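You operate a simulated robot arm through the tools that you are given. There is no shell and no other tool. Be economical: measure what you need, move in short steps, check, and stop when the job is done.

Carry out the task below with a simulated two-armed robot. There is one attempt and no reset: what you move stays moved.

TASK
Carry the plastic basket of mini balls two-handed to the trolley bay and wheel it to the yellow line.
Fine: it waits on the packing bench mat; blue keeper bar up before the brake comes off; brake on at the end.

The check looks at the end state, three seconds after you hand in, the way a careful person would. Anything else that was tipped, shoved, dropped, spilled or broken makes it a failure.

THE ROBOT
Two 7-joint arms with two-finger parallel grippers on one trunk, on a base that drives. Base frame: it is fixed to the floor where the robot stands at the start and does not move with it; the origin is under the middle of the robot, x ahead of it, y to its left, z up; the surface under the hand at the start is at about z = 800. Readings come in mm, degrees, newtons and seconds.
The left shoulder is at the start at [60, 143, 926], the right one opposite. With the tool pointing down near the work surface each hand reaches from about 320 to 740 mm from the robot's upright axis, wherever it stands, measured 20 degrees to its own side. Places, roughly: blue-band mini ball (9x9x8 cm) [600, -200, 900]; green-band mini ball (9x9x8 cm) [500, -200, 900]; orange-band mini ball (9x9x8 cm) [600, -100, 900]; red-band mini ball (9x9x8 cm) [700, -100, 900]; trolley [-1000, 300, 600]; trolley bay [-1000, 600, 800]; trolley brake lever [-1300, -100, 600]; trolley keeper bar [-1000, 900, 800]. Payload 1.57 kg a hand.
Tool frame (each hand has its own): the origin (TCP) lies between the finger pads and is the grasp point; the fingertips stand 30 mm ahead of it; z points along the fingers, y is the line along which they close. Largest opening 110 mm; finger width 24, thickness 12; the body of the gripper, 48 by 112 mm, starts 78 mm behind the TCP.
Orientation is told as [roll, pitch, yaw] about the base's x, y, z axes, in that order, counted from this pose: with the fingers straight down and closing along the base's y, the tool's x points along the base's -x, its y along +y and its z along -z.

THE INTERFACE
- The arms move only by the tool drive_tool. It takes "left_rows", "right_rows" or both (then of equal length, played together; a hand with none holds still); each is text: rows parted by semicolons, each of 7 numbers parted by spaces: the shift along the base's x, y, z in units of 40 mm (1.0 is 40 mm), then the turn, a rotation vector about the base's x, y, z in units of 4 degrees (1.0 is 4 degrees), then the opening, from 0 (shut) to 1 (fully open). In form: x y z rx ry rz claw; .... A call has 1 to 12 rows; each row shifts and turns the commanded pose from where the row before left it. A call with a number of a shift or a turn outside -1 to 1 is refused whole. Rows are played at 5 a second. More than 50 mm and 8.6 degrees between two rows, or a gripper value outside its range, and nothing of the call is played. Where a pose cannot be reached the arm comes as near as it can. A force on the tool above 50 N (or 10 N above the force at the start of the call, whichever is more), or a blocked arm, ends the call early, and 0.2 s more pass. Each finger travels about 45 mm/s and halts on what it meets, pressing with about 43 N; the grip force reading is that of the motor and also rises with nothing between the fingers. The clock runs only during rows and for 0.2 s after the last one: add rows that do not move to give the fingers time. It gives the time, the measured TCP pose, the force on the tool (base axes), the opening and the grip force at its end, in the units of the frame above (readings bear some noise), with the torque about the TCP (base axes, N m) and any sound that the robot's microphone picked up.
- Cameras (640 x 400 px; columns grow to the right, rows downward): "scene" is now at [39.2, -21.9, 1546.4]; the picture's right is [-0.24, -0.97, 0.00], its down [-0.71, 0.18, -0.68] and it looks along [0.66, -0.17, -0.74] (base axes); focal length 259 px, centre (320, 200). "left" rides on the left gripper at [70, -16, -141] in its tool frame; the picture's right is [0.23, 0.97, 0.00], its down [-0.85, 0.20, -0.48] and it looks along [-0.47, 0.11, 0.88] (tool axes); focal length 222 px, centre (320, 200). "right" rides on the right gripper at [70, 16, -141] in its tool frame; the picture's right is [-0.23, 0.97, 0.00], its down [-0.86, -0.20, -0.48] and it looks along [-0.47, -0.11, 0.88] (tool axes); focal length 222 px, centre (320, 200). There is no depth. A picture from a camera that has moved, and an enlarged one, comes with that camera's place and axes in the base frame and with its lens. The place of the scene camera against the robot may be out by one fixed shift of up to 18 mm in any direction.
- get_image(camera): a new picture of that camera. The clock stands still meanwhile.
- slide_trunk(by): slides the trunk up (or, below 0, down) by that many mm; the arms and the scene camera ride with it, the base frame stays. It gives what a move gives, with no picture.
- base_move(legs): drives the robot by 1 to 6 legs, each [ahead, left, turn to the left] in mm, mm and degrees, along the robot's own axes; the way and the turn of a leg run together, so that a leg with both is an arc; at most 1500 mm and 180 degrees a leg. The arms and the cameras ride along, it lands a little off, and it stops where it bumps. It gives what a move gives.
- turn_head(pan, tilt): turns the head with the scene camera to pan (to the left, within 86 degrees either way) and tilt (down, from -29 to 69), counted from straight ahead of the robot. It gives what a move gives.
- enlarge(camera, box): a new picture of the part [left, top, right, bottom] of that camera's present view, enlarged. The clock stands still meanwhile.
- sign_off(): hands the job in; it is judged then, once.

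Work in short steps. Places have to be worked out from the pictures, the camera data and where the tool is seen: move nearer, look again, correct. Check each grasp and each placing, and mend what went wrong. You have 120 turns and 92 pictures in all, those below and enlarged ones among them. Open the grippers and draw the arms clear of the work before you hand the job in, unless the task says otherwise; then end with one line.

The tools are called after "Emit:" as name(argument=value, ...) on one line, values as JSON. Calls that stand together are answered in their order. drive_tool: Moves the arms, as the interface text tells. Its arguments: {"type":"object","properties":{"left_rows":{"type":"string"},"right_rows":{"type":"string"}},"required":[]} The other tools are called the same way: slide_trunk (by) slides the trunk up or down; base_move (legs) drives the base; turn_head (pan, tilt) turns the head that bears the scene camera; get_image (camera) takes a picture; enlarge (camera, box) takes an enlarged picture of a part of a camera's view; sign_off () hands the job in.

At the start:

```text
clock: 0.0
left_eef_pos: [460.0, 40.2, 1012.5]
left_tcp_rot: [0.0, 0.0, -0.1]
left_ft_force: [0.2, -0.2, 0.6]
left_moment: [0.03, -0.01, 0.01]
left_opening: 109.9
left_grip_force: 0.0
right_eef_pos: [398.2, -322.0, 995.1]
right_tcp_rot: [0.0, 0.0, 0.0]
right_ft_force: [-0.1, -0.7, 0.2]
right_moment: [0.03, -0.03, 0.03]
right_opening: 110.0
right_grip_force: 0.1
trunk travel left (down, up): [-525.0, 65.0]
robot x, y, heading: [0.8, -3.1, 0.1]
head pan, tilt: [-14.2, 47.5]
```

scene: 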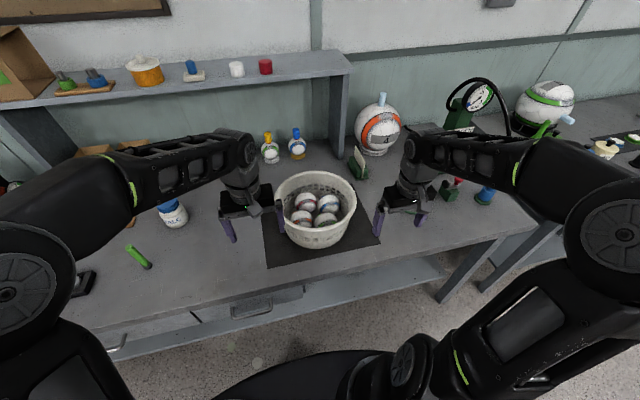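
right: 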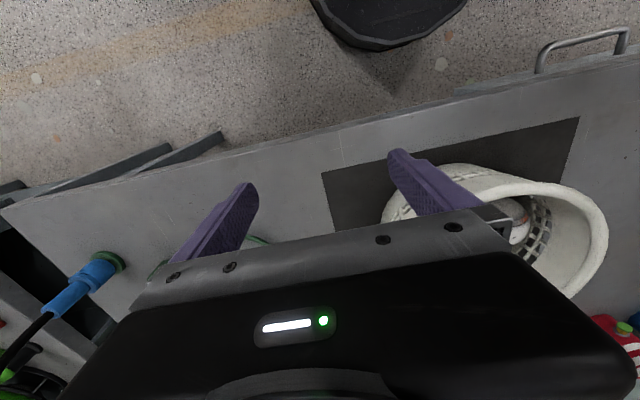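
left: 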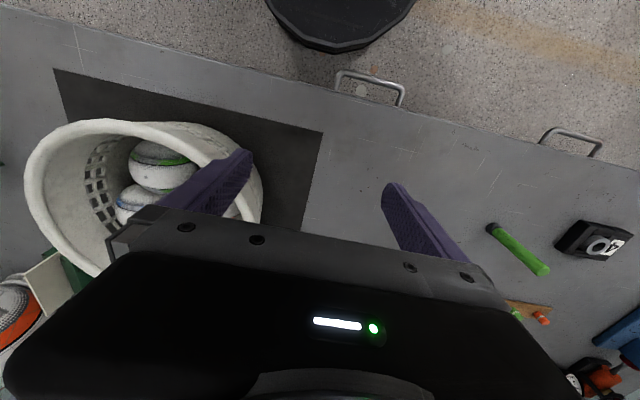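

The basket sits on the mat between the hands. I take a closer look at it first.

Emit:
enlarge(camera="scene", box=[220, 130, 420, 280])

Emit:
turn_head(pan=86, tilt=30)

Emit:
get_image(camera="scene")

```text
2.67 times, centred on (320, 205) of scene
camera zoom: at [39.2, -21.9, 1546.4], right [-0.24, -0.97, 0.0], down [-0.71, 0.18, -0.68], along [0.66, -0.17, -0.74], focal length 690 px, centre (320, 187)
```

zoom: 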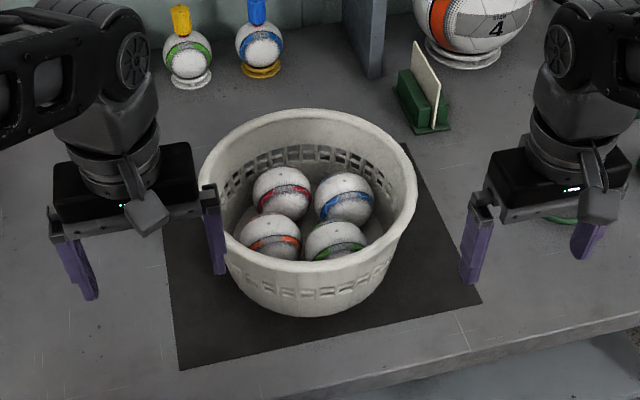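

```text
clock: 1.8
left_eef_pos: [459.2, 40.6, 1012.0]
left_tcp_rot: [0.1, 0.0, 0.0]
left_ft_force: [-0.1, 0.6, 0.0]
left_moment: [-0.03, -0.03, -0.01]
left_opening: 110.1
left_grip_force: 0.0
right_eef_pos: [400.6, -321.7, 994.6]
right_tcp_rot: [0.0, 0.0, 0.1]
right_ft_force: [-0.2, 0.3, -0.6]
right_moment: [0.0, 0.01, 0.01]
right_opening: 109.9
right_grip_force: 0.1
trunk travel left (down, up): [-525.0, 65.0]
robot x, y, heading: [2.1, 1.1, -0.0]
head pan, tilt: [85.9, 30.0]
```

```text
87 pictures are left
camera scene: at [-31.2, 87.6, 1572.5], right [1.0, -0.07, 0.0], down [-0.04, -0.5, -0.87], along [0.06, 0.86, -0.5], focal length 259 px, centre (320, 200)
```

scene: 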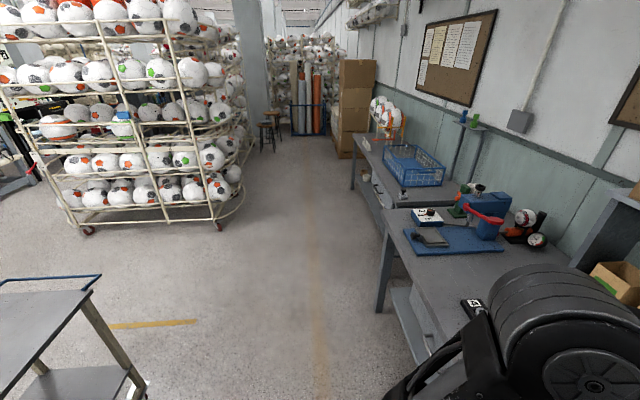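

The basket rim is at about z 945, centre about [594,-150], radius about 125. The yellow line is on the floor near y≈1230. I back off from the bench and turn to survey the trolley before gripping.

Emit:
base_move(legs=[[-250, 0, 0], [0, 0, 90]])

Emit:
turn_head(pan=60, tilt=40)

Emit:
get_image(camera="scene")

```text
clock: 7.4
left_eef_pos: [-285.1, 460.0, 1011.2]
left_tcp_rot: [0.0, 0.0, 89.4]
left_ft_force: [0.1, 0.8, -0.5]
left_moment: [0.01, 0.01, 0.03]
left_opening: 110.0
left_grip_force: 0.2
right_eef_pos: [76.0, 397.9, 996.4]
right_tcp_rot: [0.0, 0.1, 89.5]
right_ft_force: [0.1, -0.2, -0.9]
right_moment: [-0.05, 0.0, -0.01]
right_opening: 110.0
right_grip_force: 0.0
trunk travel left (down, up): [-525.0, 65.0]
robot x, y, heading: [-251.2, -3.7, 89.5]
head pan, tilt: [85.9, 30.0]
```

```text
clock: 8.3
left_eef_pos: [-285.3, 459.7, 1011.0]
left_tcp_rot: [0.0, -0.1, 89.6]
left_ft_force: [0.6, -1.2, 0.4]
left_moment: [-0.02, 0.01, -0.03]
left_opening: 109.8
left_grip_force: 0.0
right_eef_pos: [76.0, 397.3, 994.5]
right_tcp_rot: [0.0, 0.0, 89.5]
right_ft_force: [0.5, -0.8, -0.1]
right_moment: [0.02, 0.0, 0.02]
right_opening: 109.9
right_grip_force: 0.1
trunk travel left (down, up): [-525.0, 65.0]
robot x, y, heading: [-247.5, 1.2, 89.4]
head pan, tilt: [60.0, 40.0]
```

```text
86 pictures are left
camera scene: at [-330.1, 10.6, 1557.1], right [0.51, 0.86, 0.0], down [0.55, -0.33, -0.77], along [-0.66, 0.39, -0.64], focal length 259 px, centre (320, 200)
```

scene: 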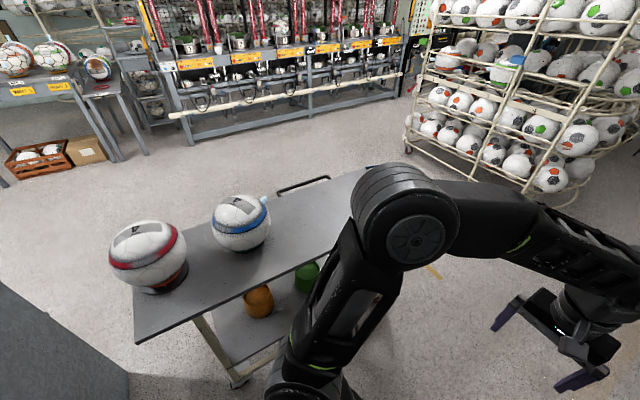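

Two loose balls stand on the -y end of the trolley; the near edge is at about x=-850. I drive along to y≈500 and face it.

Emit:
base_move(legs=[[550, 0, 0], [0, 0, 90]])

Emit:
turn_head(pan=0, tilt=45)

Emit:
get_image(camera="scene")

```text
clock: 15.3
left_eef_pos: [-703.9, 508.6, 1011.7]
left_tcp_rot: [0.0, -0.1, -179.7]
left_ft_force: [0.1, 0.7, -0.9]
left_moment: [0.0, -0.01, -0.01]
left_opening: 109.9
left_grip_force: 0.0
right_eef_pos: [-645.2, 871.1, 994.2]
right_tcp_rot: [0.0, 0.0, -179.8]
right_ft_force: [0.1, -0.1, 0.6]
right_moment: [0.01, -0.01, 0.01]
right_opening: 109.9
right_grip_force: 0.1
trunk travel left (down, up): [-525.0, 65.0]
robot x, y, heading: [-243.0, 551.1, -179.7]
head pan, tilt: [60.0, 40.0]
```

```text
clock: 16.6
left_eef_pos: [-703.5, 510.0, 1011.9]
left_tcp_rot: [0.0, 0.0, -179.8]
left_ft_force: [-0.4, -0.2, -0.3]
left_moment: [-0.02, -0.02, 0.0]
left_opening: 109.9
left_grip_force: 0.2
right_eef_pos: [-645.2, 872.3, 994.1]
right_tcp_rot: [0.1, 0.0, -179.8]
right_ft_force: [-0.3, -0.1, 0.0]
right_moment: [0.01, 0.01, 0.0]
right_opening: 109.9
right_grip_force: 0.0
trunk travel left (down, up): [-525.0, 65.0]
robot x, y, heading: [-240.8, 550.1, -179.7]
head pan, tilt: [0.0, 45.0]
```

```text
85 pictures are left
camera scene: at [-303.5, 547.9, 1549.8], right [0.0, 1.0, 0.0], down [0.71, 0.0, -0.71], along [-0.71, 0.0, -0.71], focal length 259 px, centre (320, 200)
```

scene: 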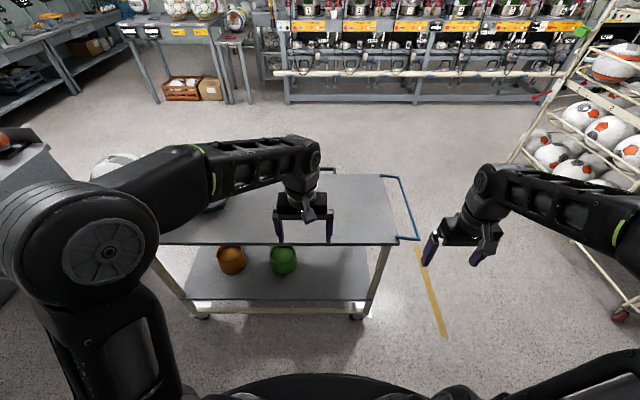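

I enlarge the trolley's +y end with the blue bar, and the lower shelf area.

Emit:
enlarge(camera="scene", box=[310, 150, 450, 330])

Emit:
enlarge(camera="scene", box=[140, 150, 340, 330])

```text
2.22 times, centred on (380, 240) of scene
camera zoom: at [-303.5, 547.9, 1549.8], right [0.0, 1.0, 0.0], down [0.71, 0.0, -0.71], along [-0.71, 0.0, -0.71], focal length 575 px, centre (187, 111)
```

zoom: 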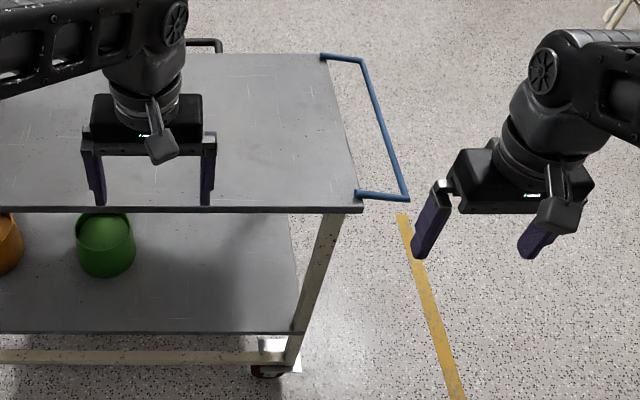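

```text
2.22 times, centred on (240, 240) of scene
camera zoom: at [-303.5, 547.9, 1549.8], right [0.0, 1.0, 0.0], down [0.71, 0.0, -0.71], along [-0.71, 0.0, -0.71], focal length 575 px, centre (498, 111)
```

zoom: 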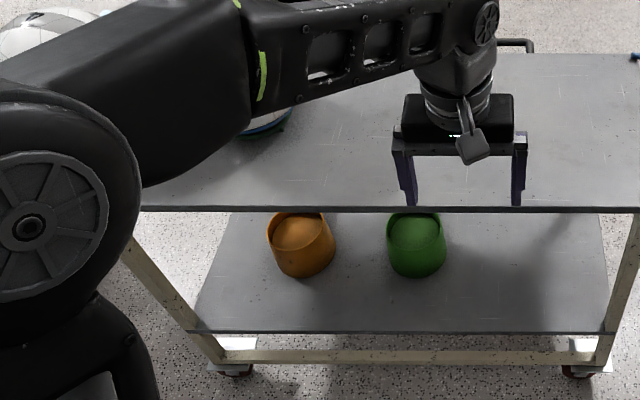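

The keeper bar is a blue U on the +y end, now lying out flat; the yellow line runs along x at y≈1235. I shift towards the -y end to find the brake lever and the handle.

Emit:
base_move(legs=[[0, 550, 0]])

Emit:
turn_head(pan=20, tilt=40)

Emit:
get_image(camera="scene")

```text
clock: 19.8
left_eef_pos: [-702.1, -40.6, 1012.0]
left_tcp_rot: [0.1, 0.0, -179.8]
left_ft_force: [0.0, 0.4, -0.1]
left_moment: [0.01, 0.02, 0.0]
left_opening: 110.2
left_grip_force: 0.0
right_eef_pos: [-643.6, 322.0, 994.6]
right_tcp_rot: [0.0, 0.0, -179.8]
right_ft_force: [0.5, -0.1, -0.4]
right_moment: [0.0, 0.01, 0.0]
right_opening: 109.7
right_grip_force: 0.1
trunk travel left (down, up): [-525.0, 65.0]
robot x, y, heading: [-243.3, 2.0, -180.1]
head pan, tilt: [0.0, 45.0]
```

```text
clock: 20.6
left_eef_pos: [-702.2, -40.5, 1012.0]
left_tcp_rot: [0.0, -0.1, -179.8]
left_ft_force: [-0.1, 0.6, 0.1]
left_moment: [0.03, 0.01, 0.03]
left_opening: 110.0
left_grip_force: 0.2
right_eef_pos: [-643.6, 323.3, 994.3]
right_tcp_rot: [0.0, 0.0, -179.9]
right_ft_force: [-0.5, 0.1, -0.5]
right_moment: [-0.01, -0.01, 0.0]
right_opening: 109.9
right_grip_force: 0.1
trunk travel left (down, up): [-525.0, 65.0]
robot x, y, heading: [-241.8, 2.6, -179.9]
head pan, tilt: [20.0, 40.0]
```

```text
82 pictures are left
camera scene: at [-300.3, -30.3, 1557.1], right [-0.34, 0.94, 0.0], down [0.6, 0.22, -0.77], along [-0.72, -0.26, -0.64], focal length 259 px, centre (320, 200)
```

scene: 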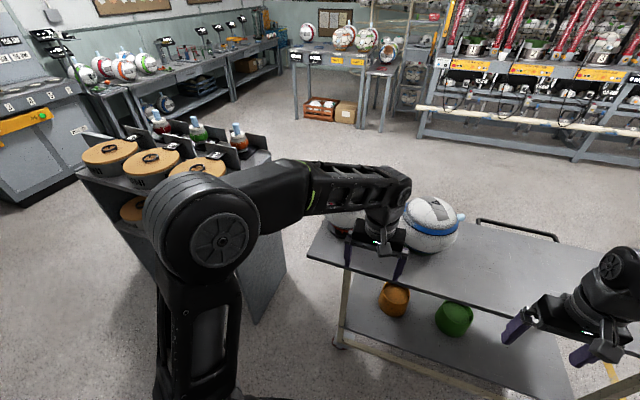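

The far side is free floor and the gap at the -y end is too narrow, so the handle and brake will be worked from the far side later. I return to the bench, stopping short of it.

Emit:
base_move(legs=[[0, 0, -180], [0, -150, 0]])

Emit:
turn_head(pan=0, tilt=45)

Emit:
drive_tool(left_rows="0 0.6 1 0 0 0 1; 0 0.6 1 0 0 0 1; 0 0.6 0.5 0 0 0 1; 0 0.6 0 0 0 0 1", right_rows="0.5 0 1 0 0 0 1; 0.5 0 1 0 0 0 1; 0.5 0 0.9 0 0 0 1; 0 0 0 0 0 0 1")

```text
clock: 29.2
left_eef_pos: [221.6, -90.1, 1012.2]
left_tcp_rot: [0.1, 0.0, 2.6]
left_ft_force: [-1.1, 0.1, -0.9]
left_moment: [0.03, 0.03, 0.02]
left_opening: 110.0
left_grip_force: 0.0
right_eef_pos: [178.1, -453.8, 994.3]
right_tcp_rot: [0.2, 0.1, 2.5]
right_ft_force: [0.3, -0.8, -0.2]
right_moment: [0.02, -0.02, 0.0]
right_opening: 109.9
right_grip_force: 0.0
trunk travel left (down, up): [-525.0, 65.0]
robot x, y, heading: [-235.9, -148.0, 2.8]
head pan, tilt: [20.0, 40.0]
```

```text
clock: 30.1
left_eef_pos: [220.5, -87.9, 1013.2]
left_tcp_rot: [0.0, 0.0, 2.5]
left_ft_force: [-0.4, 0.1, -0.2]
left_moment: [0.01, 0.02, -0.02]
left_opening: 110.2
left_grip_force: 0.1
right_eef_pos: [177.0, -453.0, 994.3]
right_tcp_rot: [-0.1, 0.0, 2.4]
right_ft_force: [-0.1, 0.0, 0.1]
right_moment: [-0.03, 0.02, 0.01]
right_opening: 110.0
right_grip_force: 0.1
trunk travel left (down, up): [-525.0, 65.0]
robot x, y, heading: [-237.9, -143.8, 2.5]
head pan, tilt: [0.0, 45.0]
```

```text
clock: 31.1
left_eef_pos: [220.7, 8.1, 1112.2]
left_tcp_rot: [-0.1, 0.1, 2.5]
left_ft_force: [0.0, 0.1, -0.1]
left_moment: [-0.01, 0.0, -0.01]
left_opening: 110.2
left_grip_force: 0.0
right_eef_pos: [231.9, -450.0, 1090.0]
right_tcp_rot: [0.9, 1.1, 2.8]
right_ft_force: [0.5, 0.4, -0.1]
right_moment: [-0.04, 0.02, 0.0]
right_opening: 110.0
right_grip_force: 0.2
right hand out of reach, approached as far as the arm can: row 3
trunk travel left (down, up): [-525.0, 65.0]
robot x, y, heading: [-236.7, -149.5, 2.5]
head pan, tilt: [0.0, 45.0]
```

The right arm is at its height limit there, which is high enough. I straighten up and drive in to the bench.

Emit:
base_move(legs=[[0, 0, -2.5], [280, 0, 0]])

Emit:
get_image(camera="scene")

Emit:
get_image(camera="left")

Emit:
get_image(camera="right")

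```text
clock: 33.4
left_eef_pos: [509.3, -10.5, 1111.6]
left_tcp_rot: [-0.1, 0.0, 0.1]
left_ft_force: [0.6, -0.7, -0.1]
left_moment: [0.0, 0.04, -0.02]
left_opening: 110.0
left_grip_force: 0.1
right_eef_pos: [499.9, -471.9, 1088.5]
right_tcp_rot: [1.0, 1.2, 0.3]
right_ft_force: [1.0, -0.3, 0.1]
right_moment: [-0.01, 0.04, 0.06]
right_opening: 110.0
right_grip_force: 0.0
trunk travel left (down, up): [-525.0, 65.0]
robot x, y, heading: [44.2, -149.7, 0.0]
head pan, tilt: [0.0, 45.0]
```

```text
81 pictures are left
camera scene: at [89.8, -151.0, 1549.8], right [0.0, -1.0, 0.0], down [-0.71, 0.0, -0.71], along [0.71, 0.0, -0.71], focal length 259 px, centre (320, 200)
```

scene: 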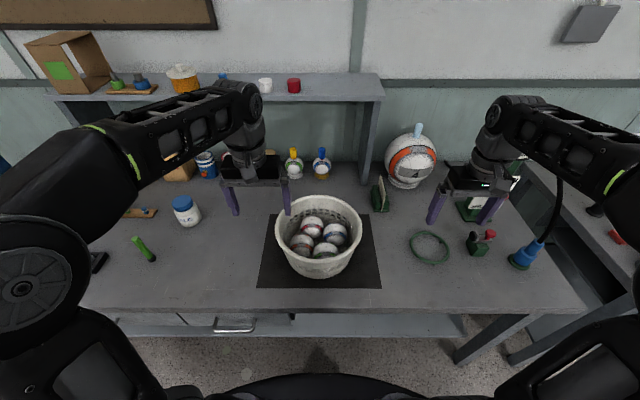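

```text
80 pictures are left
camera left: at [438.7, -27.6, 1251.5], right [-0.23, 0.97, 0.0], down [0.85, 0.2, 0.48], along [0.47, 0.11, -0.88], focal length 222 px, centre (320, 200)
```

left: 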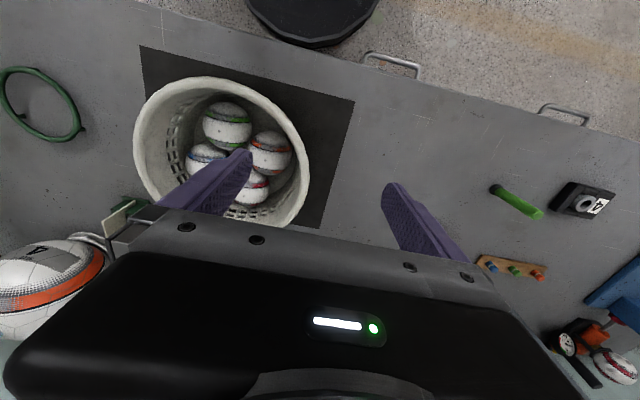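

```text
79 pictures are left
camera right: at [433.9, -458.4, 1232.2], right [0.22, 0.98, 0.01], down [0.87, -0.2, 0.46], along [0.45, -0.09, -0.89], focal length 222 px, centre (320, 200)
```

right: 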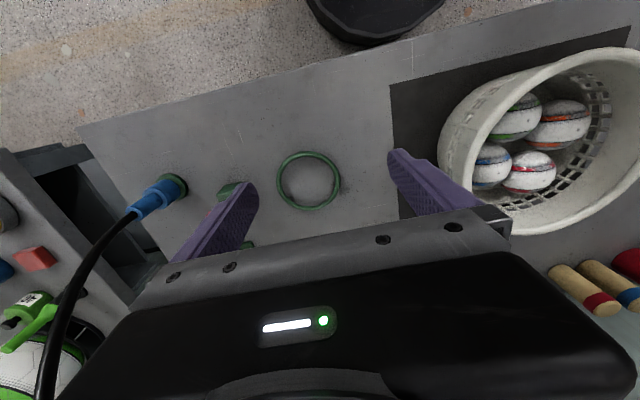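

The wrist view puts the rim centre near [568,-135] with a radius of about 124. I bring both open hands over the rim's left and right sides, tips still above it.

Emit:
drive_tool(left_rows="0.5 0 -0.5 0 0 0 1; 0.5 0 -0.5 0 0 0 1; 0.5 0 -0.5 0 0 0 1; 0 0 -0.5 0 0 0 1; 0 0 -0.5 0 0 0 1; 0 0 0 0 0 0 1; 0 0 0 0 0 0 1", right_rows="0.2 0.8 -0.2 -0.25 -0.3 0 1; 0.3 0.9 -0.4 0 0 0 1; 0.3 0.9 -0.4 0 0 0 1; 0.3 0.9 -0.4 0 0 0 1; 0.3 0.9 -0.4 0 0 0 1; 0.3 0.9 -0.2 0 0 0 1; 0 0 0 0 0 0 1")

Emit:
get_image(camera="scene")

Emit:
get_image(camera="left")

Emit:
get_image(camera="right")

```text
clock: 35.0
left_eef_pos: [567.1, -12.0, 1011.5]
left_tcp_rot: [0.1, 0.0, 0.1]
left_ft_force: [-1.1, -0.1, 0.3]
left_moment: [-0.01, 0.02, -0.02]
left_opening: 109.9
left_grip_force: 0.0
right_eef_pos: [566.3, -258.6, 1008.8]
right_tcp_rot: [0.1, -0.2, 0.3]
right_ft_force: [0.5, -0.3, -0.1]
right_moment: [0.01, 0.03, 0.01]
right_opening: 110.1
right_grip_force: 0.1
trunk travel left (down, up): [-525.0, 65.0]
robot x, y, heading: [43.7, -148.6, 0.2]
head pan, tilt: [0.0, 45.0]
```

```text
78 pictures are left
camera scene: at [88.4, -151.4, 1549.8], right [0.0, -1.0, 0.0], down [-0.71, 0.0, -0.71], along [0.71, 0.0, -0.71], focal length 259 px, centre (320, 200)
```

scene: 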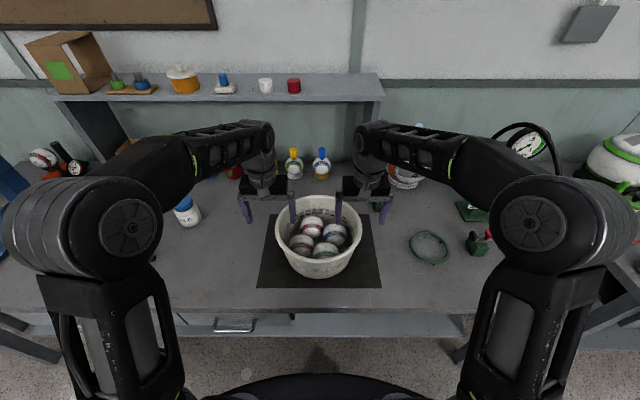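

```text
77 pictures are left
camera left: at [497.7, -28.0, 1151.5], right [-0.23, 0.97, 0.0], down [0.85, 0.2, 0.48], along [0.47, 0.11, -0.88], focal length 222 px, centre (320, 200)
```

left: 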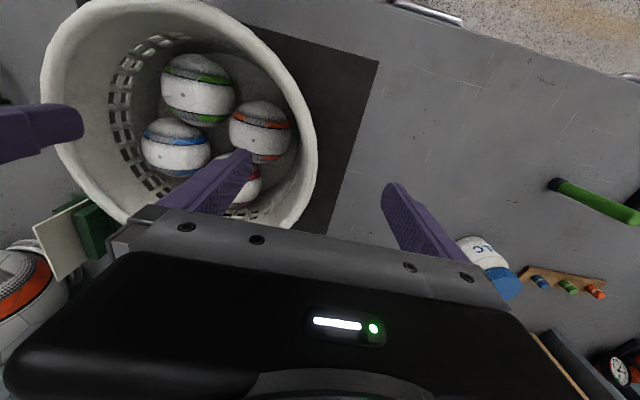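

```text
76 pictures are left
camera right: at [497.1, -244.1, 1150.6], right [0.22, 0.98, 0.0], down [0.86, -0.19, 0.48], along [0.47, -0.11, -0.88], focal length 222 px, centre (320, 200)
```

right: 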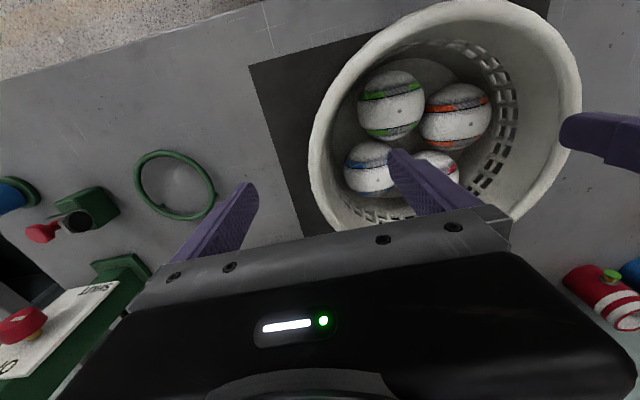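

Both views agree: rim centre about [592,-141], outer radius about 128. I shift 25 mm ahead, partly close and descend so the wall stands between the fingers.

Emit:
drive_tool(left_rows="0.62 -0.1 0 0 0 0 0.7; 0 0 0 0 0 0 0.7; 0 0 -0.5 0 0 0 0.7; 0 0 -0.5 0 0 0 0.7; 0 0 -0.3 0 0 0 0.7; 0 0 0 0 0 0 0.7", right_rows="0.65 -0.18 0 0 0 0 0.7; 0 0 0 0 0 0 0.7; 0 0 -0.5 0 0 0 0.7; 0 0 -0.5 0 0 0 0.7; 0 0 -0.23 0 0 0 0.7; 0 0 0 0 0 0 0.7")

Emit:
get_image(camera="left")

Emit:
enlarge(camera="scene", box=[220, 160, 420, 285])

```text
clock: 36.4
left_eef_pos: [591.7, -14.9, 959.1]
left_tcp_rot: [-0.1, 0.0, 0.1]
left_ft_force: [-1.5, -0.2, -0.1]
left_moment: [0.01, -0.01, -0.02]
left_opening: 76.8
left_grip_force: 0.0
right_eef_pos: [593.3, -267.2, 961.1]
right_tcp_rot: [-0.1, -0.1, 0.4]
right_ft_force: [-0.9, -0.3, 0.0]
right_moment: [-0.02, -0.02, 0.0]
right_opening: 77.1
right_grip_force: 0.1
trunk travel left (down, up): [-525.0, 65.0]
robot x, y, heading: [45.3, -148.6, 0.1]
head pan, tilt: [0.0, 45.0]
```

```text
75 pictures are left
camera left: at [522.2, -31.6, 1099.1], right [-0.23, 0.97, 0.0], down [0.85, 0.2, 0.48], along [0.47, 0.11, -0.88], focal length 222 px, centre (320, 200)
```

left: 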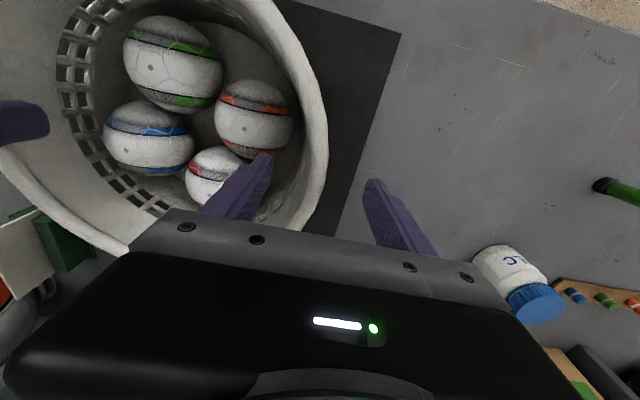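

```text
3.20 times, centred on (320, 222) of scene
camera zoom: at [88.3, -151.0, 1549.9], right [0.0, -1.0, 0.0], down [-0.71, 0.0, -0.71], along [0.71, 0.0, -0.71], focal length 828 px, centre (320, 128)
```

zoom: 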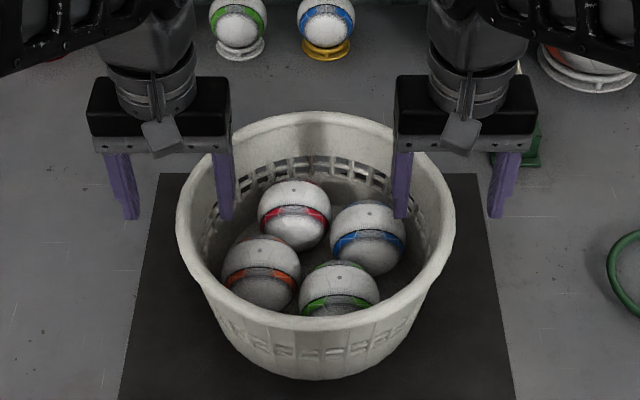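

The fingers straddle the wall on both sides with the balls clear. I descend about 28 mm more.

Emit:
drive_tool(left_rows="0 0 -0.36 0 0 0 0.7; 0 0 -0.36 0 0 0 0.7; 0 0 0 0 0 0 0.7", right_rows="0 0 -0.39 0 0 0 0.7; 0 0 -0.39 0 0 0 0.7; 0 0 0 0 0 0 0.7")

Emit:
get_image(camera="left")

Emit:
get_image(camera="right")

```text
clock: 37.2
left_eef_pos: [592.6, -15.4, 930.7]
left_tcp_rot: [0.0, -0.1, 0.1]
left_ft_force: [-0.1, 0.1, 0.6]
left_moment: [0.05, -0.01, 0.02]
left_opening: 77.0
left_grip_force: 0.1
right_eef_pos: [592.6, -267.7, 928.9]
right_tcp_rot: [0.1, -0.1, 0.4]
right_ft_force: [0.5, 0.4, 0.0]
right_moment: [-0.01, 0.03, 0.03]
right_opening: 76.9
right_grip_force: 0.0
trunk travel left (down, up): [-525.0, 65.0]
robot x, y, heading: [43.1, -146.0, 0.2]
head pan, tilt: [0.0, 45.0]
```

```text
73 pictures are left
camera left: at [522.0, -31.5, 1070.7], right [-0.23, 0.97, 0.0], down [0.85, 0.2, 0.48], along [0.47, 0.11, -0.88], focal length 222 px, centre (320, 200)
```

left: 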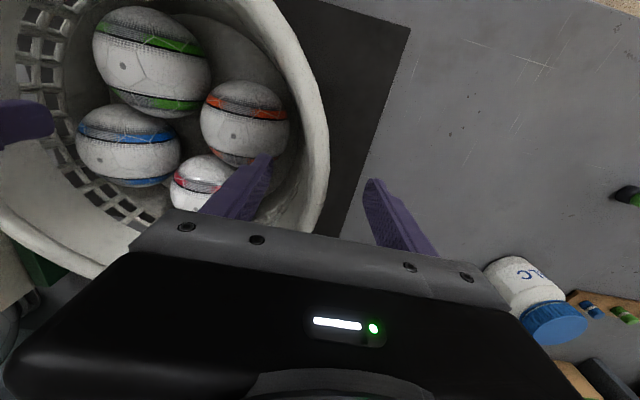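

```text
72 pictures are left
camera right: at [523.5, -251.2, 1070.5], right [0.22, 0.98, 0.0], down [0.86, -0.19, 0.48], along [0.47, -0.11, -0.88], focal length 222 px, centre (320, 200)
```

right: 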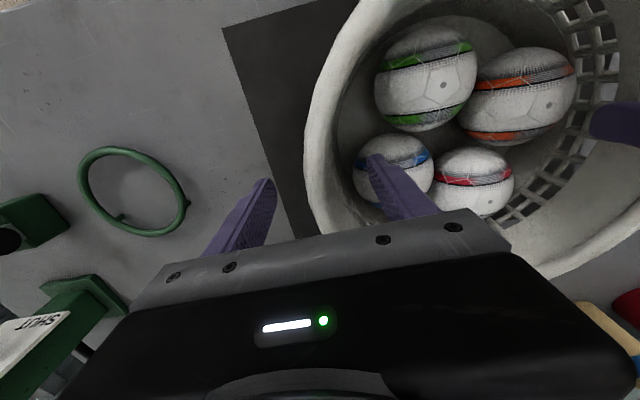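

Nothing touches yet. I go 14 mm lower for a fuller grip on the rim wall, then close both hands gradually.

Emit:
drive_tool(left_rows="0 -0.08 -0.35 0 0 0 0.7; 0 0 0 0 0 0 0.5; 0 0 0 0 0 0 0.3; 0 0 0 0 0 0 0.15; 0 0 0 0 0 0 0.0; 0 0 0 0 0 0 0.0; 0 0 0 0 0 0 0.0; 0 0 0 0 0 0 0", right_rows="0 0.08 -0.35 0 0 0 0.7; 0 0 0 0 0 0 0.5; 0 0 0 0 0 0 0.3; 0 0 0 0 0 0 0.15; 0 0 0 0 0 0 0.0; 0 0 0 0 0 0 0.0; 0 0 0 0 0 0 0.0; 0 0 0 0 0 0 0")

Emit:
get_image(camera="left")

Emit:
enlarge(camera="scene", box=[220, 160, 420, 285])

```text
clock: 39.0
left_eef_pos: [592.4, -22.5, 916.7]
left_tcp_rot: [-0.4, -0.1, 0.0]
left_ft_force: [3.0, -29.6, 2.4]
left_moment: [-1.73, -0.15, 0.79]
left_opening: 21.4
left_grip_force: 34.1
right_eef_pos: [593.0, -260.0, 915.5]
right_tcp_rot: [0.3, -0.1, 0.5]
right_ft_force: [0.5, 26.0, 1.3]
right_moment: [1.78, -0.46, -0.91]
right_opening: 21.3
right_grip_force: 34.7
trunk travel left (down, up): [-525.0, 65.0]
robot x, y, heading: [44.2, -148.5, -0.2]
head pan, tilt: [0.0, 45.0]
```

```text
71 pictures are left
camera left: at [522.3, -37.8, 1057.3], right [-0.23, 0.97, -0.01], down [0.85, 0.2, 0.48], along [0.47, 0.1, -0.88], focal length 222 px, centre (320, 200)
```

left: 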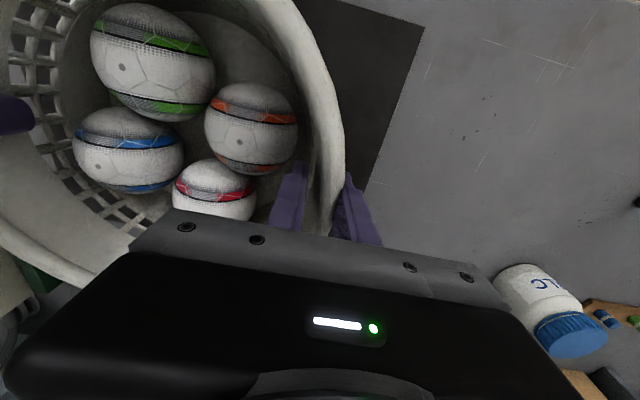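

```text
3.20 times, centred on (320, 222) of scene
camera zoom: at [88.7, -151.6, 1549.9], right [0.0, -1.0, 0.0], down [-0.71, 0.0, -0.71], along [0.71, 0.0, -0.71], focal length 828 px, centre (320, 128)
```

zoom: 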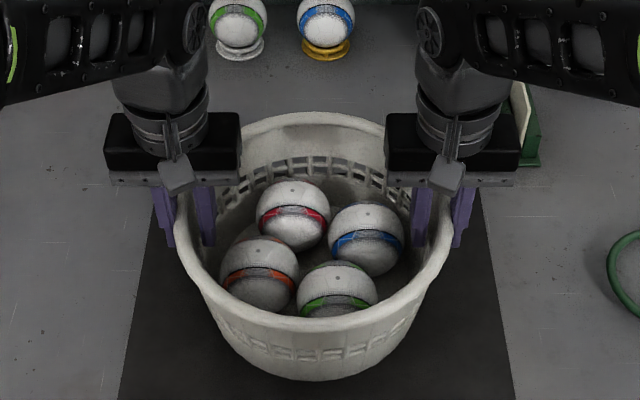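

Both hands hold the wall (21 mm, 34 N), with some inward tension. I ease both inward 4 mm, then lift slowly 40 mm.

Emit:
drive_tool(left_rows="0 -0.1 0 0 0 0 0; 0 0 0 0 0 0 0; 0 0 0.25 0 0 0 0; 0 0 0.25 0 0 0 0; 0 0 0.25 0 0 0 0; 0 0 0.25 0 0 0 0; 0 0 0 0 0 0 0", right_rows="0 0.1 0 0 0 0 0; 0 0 0 0 0 0 0; 0 0 0.25 0 0 0 0; 0 0 0.25 0 0 0 0; 0 0 0.25 0 0 0 0; 0 0 0.25 0 0 0 0; 0 0 0 0 0 0 0")

Emit:
get_image(camera="scene")

```text
clock: 40.6
left_eef_pos: [593.4, -22.2, 956.1]
left_tcp_rot: [0.0, 0.0, 0.2]
left_ft_force: [0.5, -3.5, -3.5]
left_moment: [-1.63, -0.04, 0.74]
left_opening: 21.5
left_grip_force: 34.5
right_eef_pos: [594.3, -259.1, 954.5]
right_tcp_rot: [0.0, -0.1, 0.3]
right_ft_force: [0.2, 3.3, -2.2]
right_moment: [1.79, 0.08, -0.82]
right_opening: 21.5
right_grip_force: 34.2
trunk travel left (down, up): [-525.0, 65.0]
robot x, y, heading: [48.6, -147.2, 0.3]
head pan, tilt: [0.0, 45.0]
```

```text
69 pictures are left
camera scene: at [89.1, -151.0, 1549.8], right [0.0, -1.0, 0.0], down [-0.71, 0.0, -0.71], along [0.71, 0.0, -0.71], focal length 259 px, centre (320, 200)
```

scene: 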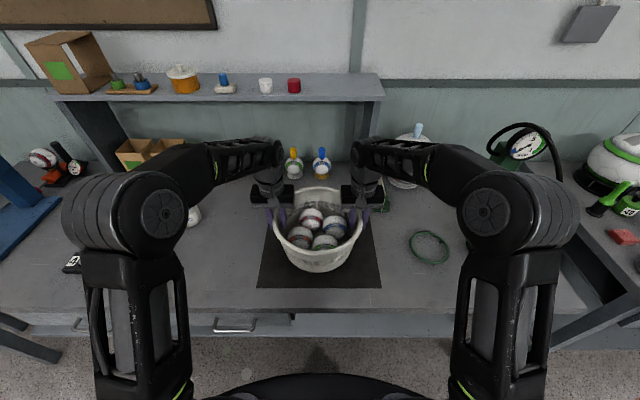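

The basket lifts level; total weight is about 6 N. I raise it with the trunk by 60 mm, back away from the bench and turn left.

Emit:
slide_trunk(by=60)

Emit:
base_move(legs=[[-330, 0, 0]])

Emit:
get_image(camera="scene")

```text
clock: 41.6
left_eef_pos: [593.3, -22.5, 1016.3]
left_tcp_rot: [0.1, 0.0, 0.2]
left_ft_force: [0.3, 3.0, -1.2]
left_moment: [-1.67, 0.29, 0.69]
left_opening: 21.2
left_grip_force: 34.6
right_eef_pos: [593.8, -259.3, 1014.6]
right_tcp_rot: [-0.2, 0.0, 0.3]
right_ft_force: [0.0, -3.4, -1.8]
right_moment: [1.62, -0.19, -0.76]
right_opening: 21.5
right_grip_force: 35.1
trunk travel left (down, up): [-585.0, 5.0]
robot x, y, heading: [46.4, -148.5, 0.3]
head pan, tilt: [0.0, 45.0]
```

```text
clock: 43.8
left_eef_pos: [262.5, -21.7, 1017.2]
left_tcp_rot: [0.0, 0.1, 0.3]
left_ft_force: [-0.7, 13.4, -2.4]
left_moment: [-1.48, -0.05, 0.71]
left_opening: 21.0
left_grip_force: 34.0
right_eef_pos: [264.3, -258.3, 1014.7]
right_tcp_rot: [-0.1, 0.0, 0.4]
right_ft_force: [-0.1, -13.3, -2.6]
right_moment: [1.56, 0.01, -0.65]
right_opening: 21.7
right_grip_force: 34.4
trunk travel left (down, up): [-585.0, 5.0]
robot x, y, heading: [-282.9, -148.5, 0.2]
head pan, tilt: [0.0, 45.0]
```

```text
68 pictures are left
camera scene: at [-242.5, -151.9, 1609.9], right [0.0, -1.0, 0.0], down [-0.71, 0.0, -0.71], along [0.71, 0.0, -0.71], focal length 259 px, centre (320, 200)
```

scene: 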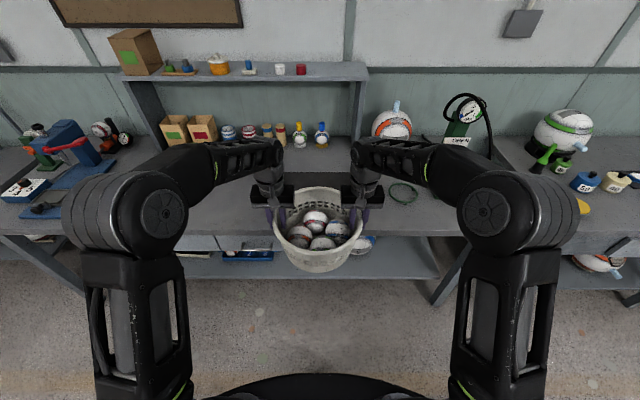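

Holding well. I turn left, drive to about y=600, and turn to face the trolley.

Emit:
base_move(legs=[[0, 0, 90], [740, 0, 0], [0, 0, 90]])

Emit:
get_image(camera="scene")

```text
clock: 55.6
left_eef_pos: [-840.6, 464.3, 1016.5]
left_tcp_rot: [0.0, 0.0, -178.7]
left_ft_force: [-0.7, -1.4, -2.8]
left_moment: [1.63, 0.03, 0.76]
left_opening: 21.5
left_grip_force: 34.4
right_eef_pos: [-844.8, 702.7, 1014.1]
right_tcp_rot: [-0.1, 0.0, -178.5]
right_ft_force: [0.9, 1.8, -1.0]
right_moment: [-1.64, -0.09, -0.72]
right_opening: 21.9
right_grip_force: 35.3
trunk travel left (down, up): [-585.0, 5.0]
robot x, y, heading: [-295.4, 602.9, -178.8]
head pan, tilt: [0.0, 45.0]
```

```text
67 pictures are left
camera scene: at [-354.3, 599.2, 1609.8], right [-0.02, 1.0, 0.0], down [0.71, 0.02, -0.71], along [-0.71, -0.02, -0.71], focal length 259 px, centre (320, 200)
```

scene: 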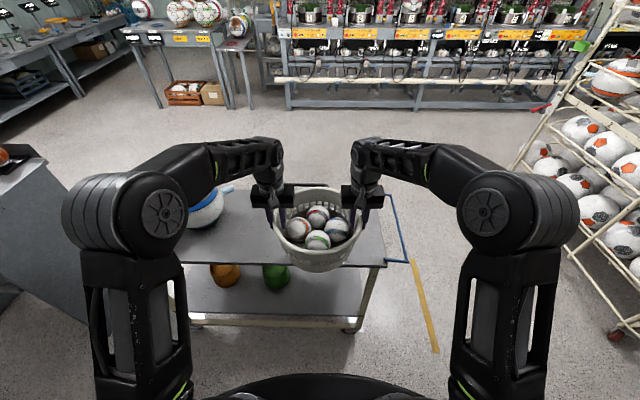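

Basket centre is now about [-843,583], above the trolley's near edge (z bottom ≈ 900). I straighten up and drive 110 mm ahead and 20 mm right.

Emit:
base_move(legs=[[0, 0, -1.2], [110, -20, 0]])

Emit:
drive_tool(left_rows="-0.4 0 0 0 0 0 0; -0.4 0 0 0 0 0 0; -0.4 0 0 0 0 0 0; -0.4 0 0 0 0 0 0; -0.3 0 0 0 0 0 0; 0 0 0 0 0 0 0", right_rows="-0.4 0 0 0 0 0 0; -0.4 0 0 0 0 0 0; -0.4 0 0 0 0 0 0; -0.4 0 0 0 0 0 0; -0.3 0 0 0 0 0 0; 0 0 0 0 0 0 0")

Emit:
get_image(camera="scene")

Emit:
get_image(camera="right")

```text
clock: 57.1
left_eef_pos: [-954.5, 496.7, 1015.0]
left_tcp_rot: [0.0, 0.0, -179.9]
left_ft_force: [-0.5, -1.6, -3.7]
left_moment: [1.6, -0.11, 0.73]
left_opening: 21.4
left_grip_force: 34.4
right_eef_pos: [-954.9, 733.5, 1014.0]
right_tcp_rot: [-0.1, 0.1, -179.7]
right_ft_force: [0.0, 1.8, -2.3]
right_moment: [-1.63, -0.02, -0.73]
right_opening: 21.7
right_grip_force: 34.8
trunk travel left (down, up): [-585.0, 5.0]
robot x, y, heading: [-406.9, 623.5, -179.8]
head pan, tilt: [0.0, 45.0]
```

```text
clock: 58.5
left_eef_pos: [-1029.0, 497.4, 1017.5]
left_tcp_rot: [0.0, 0.0, -179.7]
left_ft_force: [0.2, 0.6, -2.8]
left_moment: [1.52, -0.13, 0.72]
left_opening: 21.1
left_grip_force: 34.2
right_eef_pos: [-1029.5, 733.2, 1015.1]
right_tcp_rot: [0.0, 0.0, -179.6]
right_ft_force: [0.3, -0.7, -1.7]
right_moment: [-1.75, 0.06, -0.77]
right_opening: 21.7
right_grip_force: 34.5
trunk travel left (down, up): [-585.0, 5.0]
robot x, y, heading: [-402.4, 620.0, -180.2]
head pan, tilt: [0.0, 45.0]
```

```text
66 pictures are left
camera scene: at [-464.3, 620.4, 1609.8], right [0.0, 1.0, 0.0], down [0.71, 0.0, -0.71], along [-0.71, 0.0, -0.71], focal length 259 px, centre (320, 200)
```

scene: 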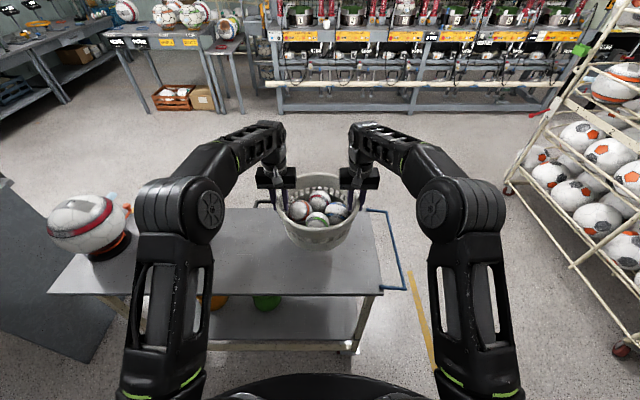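

```text
65 pictures are left
camera right: at [-959.4, 717.3, 1156.1], right [-0.22, -0.97, 0.0], down [-0.86, 0.19, 0.48], along [-0.47, 0.11, -0.88], focal length 222 px, centre (320, 200)
```

right: 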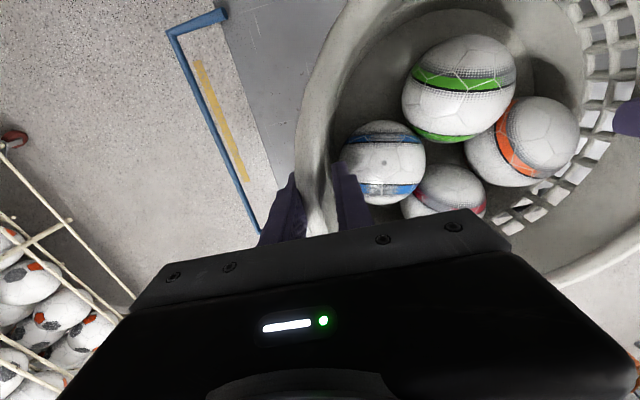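

Basket centre is about [-1029,615], over the trolley's midline; the edge is at y≈822. I lower by the trunk 85 mm, then in small steps until contact.

Emit:
slide_trunk(by=-80)

Emit:
drive_tool(left_rows="0 0 -0.15 0 0 0 0; 0 0 -0.15 0 0 0 0; 0 0 0 0 0 0 0", right_rows="0 0 -0.15 0 0 0 0; 0 0 -0.15 0 0 0 0; 0 0 0 0 0 0 0")

Emit:
get_image(camera="scene")

```text
clock: 59.7
left_eef_pos: [-1029.0, 495.1, 936.5]
left_tcp_rot: [-0.1, 0.0, -179.8]
left_ft_force: [0.1, 2.8, -2.3]
left_moment: [1.66, -0.08, 0.73]
left_opening: 21.2
left_grip_force: 34.4
right_eef_pos: [-1029.7, 734.5, 935.0]
right_tcp_rot: [0.0, 0.0, -179.7]
right_ft_force: [-0.5, -1.6, -1.4]
right_moment: [-1.65, 0.01, -0.76]
right_opening: 21.9
right_grip_force: 34.7
trunk travel left (down, up): [-505.0, 85.0]
robot x, y, heading: [-406.1, 621.8, -179.8]
head pan, tilt: [0.0, 45.0]
```

```text
clock: 60.5
left_eef_pos: [-1029.6, 496.4, 924.3]
left_tcp_rot: [-0.1, 0.1, -179.7]
left_ft_force: [-0.5, 2.2, -2.8]
left_moment: [1.64, 0.03, 0.76]
left_opening: 21.2
left_grip_force: 34.5
right_eef_pos: [-1030.7, 734.3, 923.3]
right_tcp_rot: [-0.1, 0.0, -179.7]
right_ft_force: [1.1, -2.2, -2.7]
right_moment: [-1.62, -0.11, -0.71]
right_opening: 21.3
right_grip_force: 34.5
trunk travel left (down, up): [-505.0, 85.0]
robot x, y, heading: [-403.9, 625.3, -180.1]
head pan, tilt: [0.0, 45.0]
```

```text
64 pictures are left
camera scene: at [-464.7, 620.4, 1529.8], right [0.0, 1.0, 0.0], down [0.71, 0.0, -0.71], along [-0.71, 0.0, -0.71], focal length 259 px, centre (320, 200)
```

scene: 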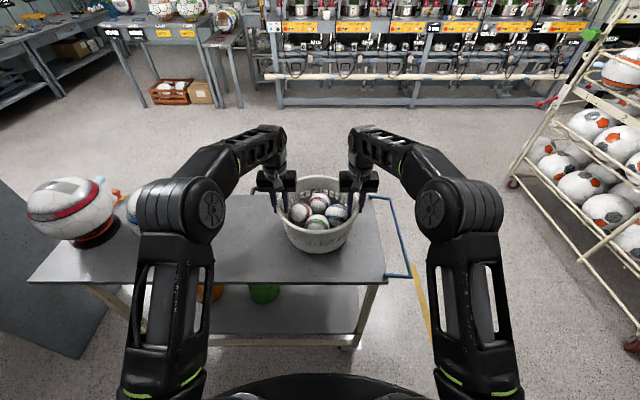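

No contact yet (weight still on the hands). I keep lowering in small steps.

Emit:
drive_tool(left_rows="0 0 -0.1 0 0 0 0; 0 0 -0.1 0 0 0 0; 0 0 0 0 0 0 0", right_rows="0 0 -0.1 0 0 0 0; 0 0 -0.1 0 0 0 0; 0 0 0 0 0 0 0")

Emit:
enlarge(camera="scene", box=[230, 160, 430, 300])

```text
clock: 61.3
left_eef_pos: [-1028.4, 495.7, 915.5]
left_tcp_rot: [-0.1, 0.0, -179.7]
left_ft_force: [-0.8, 4.2, -3.7]
left_moment: [1.5, 0.22, 0.79]
left_opening: 21.2
left_grip_force: 34.5
right_eef_pos: [-1029.3, 734.2, 914.4]
right_tcp_rot: [0.0, 0.1, -179.7]
right_ft_force: [0.1, -4.0, -1.1]
right_moment: [-1.79, -0.31, -0.69]
right_opening: 21.5
right_grip_force: 34.6
trunk travel left (down, up): [-505.0, 85.0]
robot x, y, heading: [-407.6, 623.3, -180.0]
head pan, tilt: [0.0, 45.0]
```

```text
2.86 times, centred on (330, 230) of scene
camera zoom: at [-464.7, 620.4, 1529.8], right [0.0, 1.0, 0.0], down [0.71, 0.0, -0.71], along [-0.71, 0.0, -0.71], focal length 739 px, centre (291, 114)
```

zoom: 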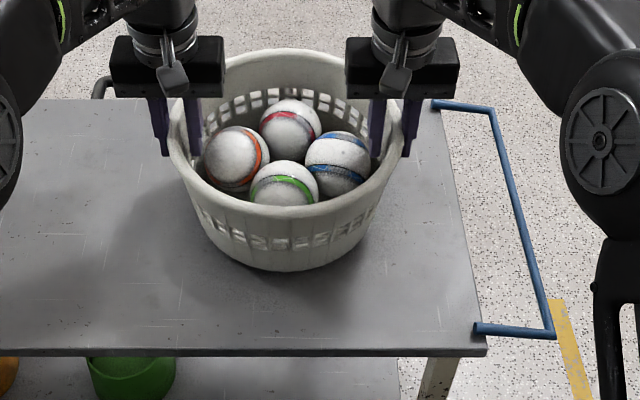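

The shadow shows a gap still. I lower on, 4 mm per row, watching for the load to come off.

Emit:
drive_tool(left_rows="0 0 -0.1 0 0 0 0; 0 0 -0.1 0 0 0 0; 0 0 -0.1 0 0 0 0; 0 0 -0.1 0 0 0 0; 0 0 0 0 0 0 0", right_rows="0 0 -0.1 0 0 0 0; 0 0 -0.1 0 0 0 0; 0 0 -0.1 0 0 0 0; 0 0 -0.1 0 0 0 0; 0 0 0 0 0 0 0")

```text
clock: 62.5
left_eef_pos: [-1030.1, 495.3, 900.1]
left_tcp_rot: [0.0, 0.0, -179.8]
left_ft_force: [1.1, 4.2, -2.3]
left_moment: [1.7, -0.29, 0.73]
left_opening: 21.0
left_grip_force: 34.9
right_eef_pos: [-1029.9, 734.9, 899.9]
right_tcp_rot: [-0.1, -0.1, -179.7]
right_ft_force: [-0.6, -4.3, -1.3]
right_moment: [-1.6, 0.22, -0.78]
right_opening: 21.3
right_grip_force: 34.9
trunk travel left (down, up): [-505.0, 85.0]
robot x, y, heading: [-401.8, 621.9, -179.9]
head pan, tilt: [0.0, 45.0]
```

Still hanging at bottom ≈ 785; the trolley top is lower than 800. Continue.

Emit:
drive_tool(left_rows="0 0 -0.1 0 0 0 0; 0 0 -0.1 0 0 0 0; 0 0 -0.1 0 0 0 0; 0 0 -0.1 0 0 0 0; 0 0 0 0 0 0 0", right_rows="0 0 -0.1 0 0 0 0; 0 0 -0.1 0 0 0 0; 0 0 -0.1 0 0 0 0; 0 0 -0.1 0 0 0 0; 0 0 0 0 0 0 0")

Emit:
enlarge(camera="scene", box=[230, 160, 430, 300])

```text
clock: 63.7
left_eef_pos: [-1029.8, 496.2, 888.4]
left_tcp_rot: [-0.1, -0.6, -179.7]
left_ft_force: [-10.2, -1.0, 33.3]
left_moment: [1.76, 0.37, 0.65]
left_opening: 21.0
left_grip_force: 34.5
right_eef_pos: [-1028.9, 734.1, 887.9]
right_tcp_rot: [0.0, -0.6, -179.8]
right_ft_force: [-9.6, -0.6, 32.7]
right_moment: [-1.87, 0.23, -0.64]
right_opening: 21.5
right_grip_force: 35.0
trunk travel left (down, up): [-505.0, 85.0]
robot x, y, heading: [-404.1, 625.0, -179.7]
head pan, tilt: [0.0, 45.0]
```

```text
2.86 times, centred on (330, 230) of scene
camera zoom: at [-460.5, 620.3, 1530.3], right [0.0, 1.0, 0.0], down [0.71, 0.0, -0.71], along [-0.71, 0.0, -0.71], focal length 739 px, centre (291, 114)
```

zoom: 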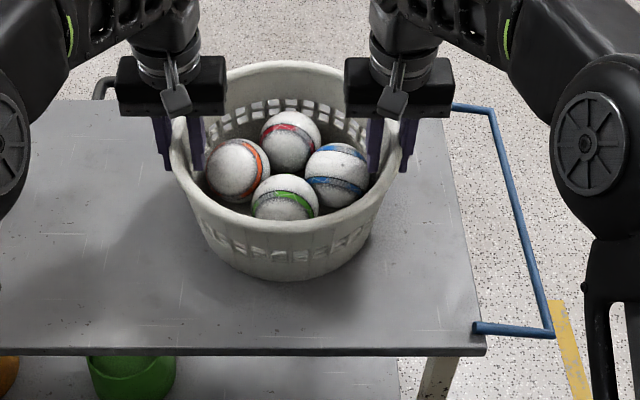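

Contact: the trolley top is at about z 772. I take the pressure off, open the hands and check.

Emit:
drive_tool(left_rows="0 0 0.08 0 0 0 0; 0 0 0 0 0 0 0.15; 0 0 0 0 0 0 0.35; 0 0 0 0 0 0 0.6; 0 0 0 0 0 0 0.6; 0 0 0 0 0 0 0.6", right_rows="0 0 0.08 0 0 0 0; 0 0 0 0 0 0 0.15; 0 0 0 0 0 0 0.35; 0 0 0 0 0 0 0.6; 0 0 0 0 0 0 0.6; 0 0 0 0 0 0 0.6")

Emit:
enlarge(camera="scene", box=[230, 160, 430, 300])

```text
clock: 65.1
left_eef_pos: [-1028.4, 494.8, 888.2]
left_tcp_rot: [0.0, 0.0, -179.7]
left_ft_force: [2.6, -6.5, 5.5]
left_moment: [-0.05, -0.06, -0.05]
left_opening: 60.0
left_grip_force: 0.1
right_eef_pos: [-1027.9, 734.1, 887.4]
right_tcp_rot: [-0.1, -0.1, -179.7]
right_ft_force: [2.9, 5.7, 5.5]
right_moment: [-0.06, -0.05, 0.11]
right_opening: 61.3
right_grip_force: 0.1
trunk travel left (down, up): [-505.0, 85.0]
robot x, y, heading: [-405.6, 620.5, -179.8]
head pan, tilt: [0.0, 45.0]
```

```text
2.86 times, centred on (330, 230) of scene
camera zoom: at [-462.6, 620.2, 1529.9], right [0.0, 1.0, 0.0], down [0.71, 0.0, -0.71], along [-0.71, 0.0, -0.71], focal length 739 px, centre (291, 114)
```

zoom: 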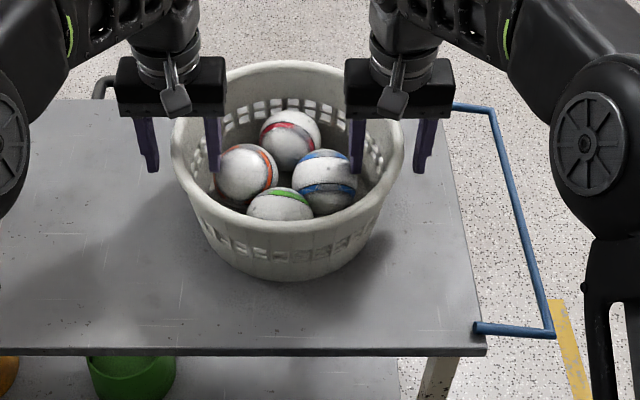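

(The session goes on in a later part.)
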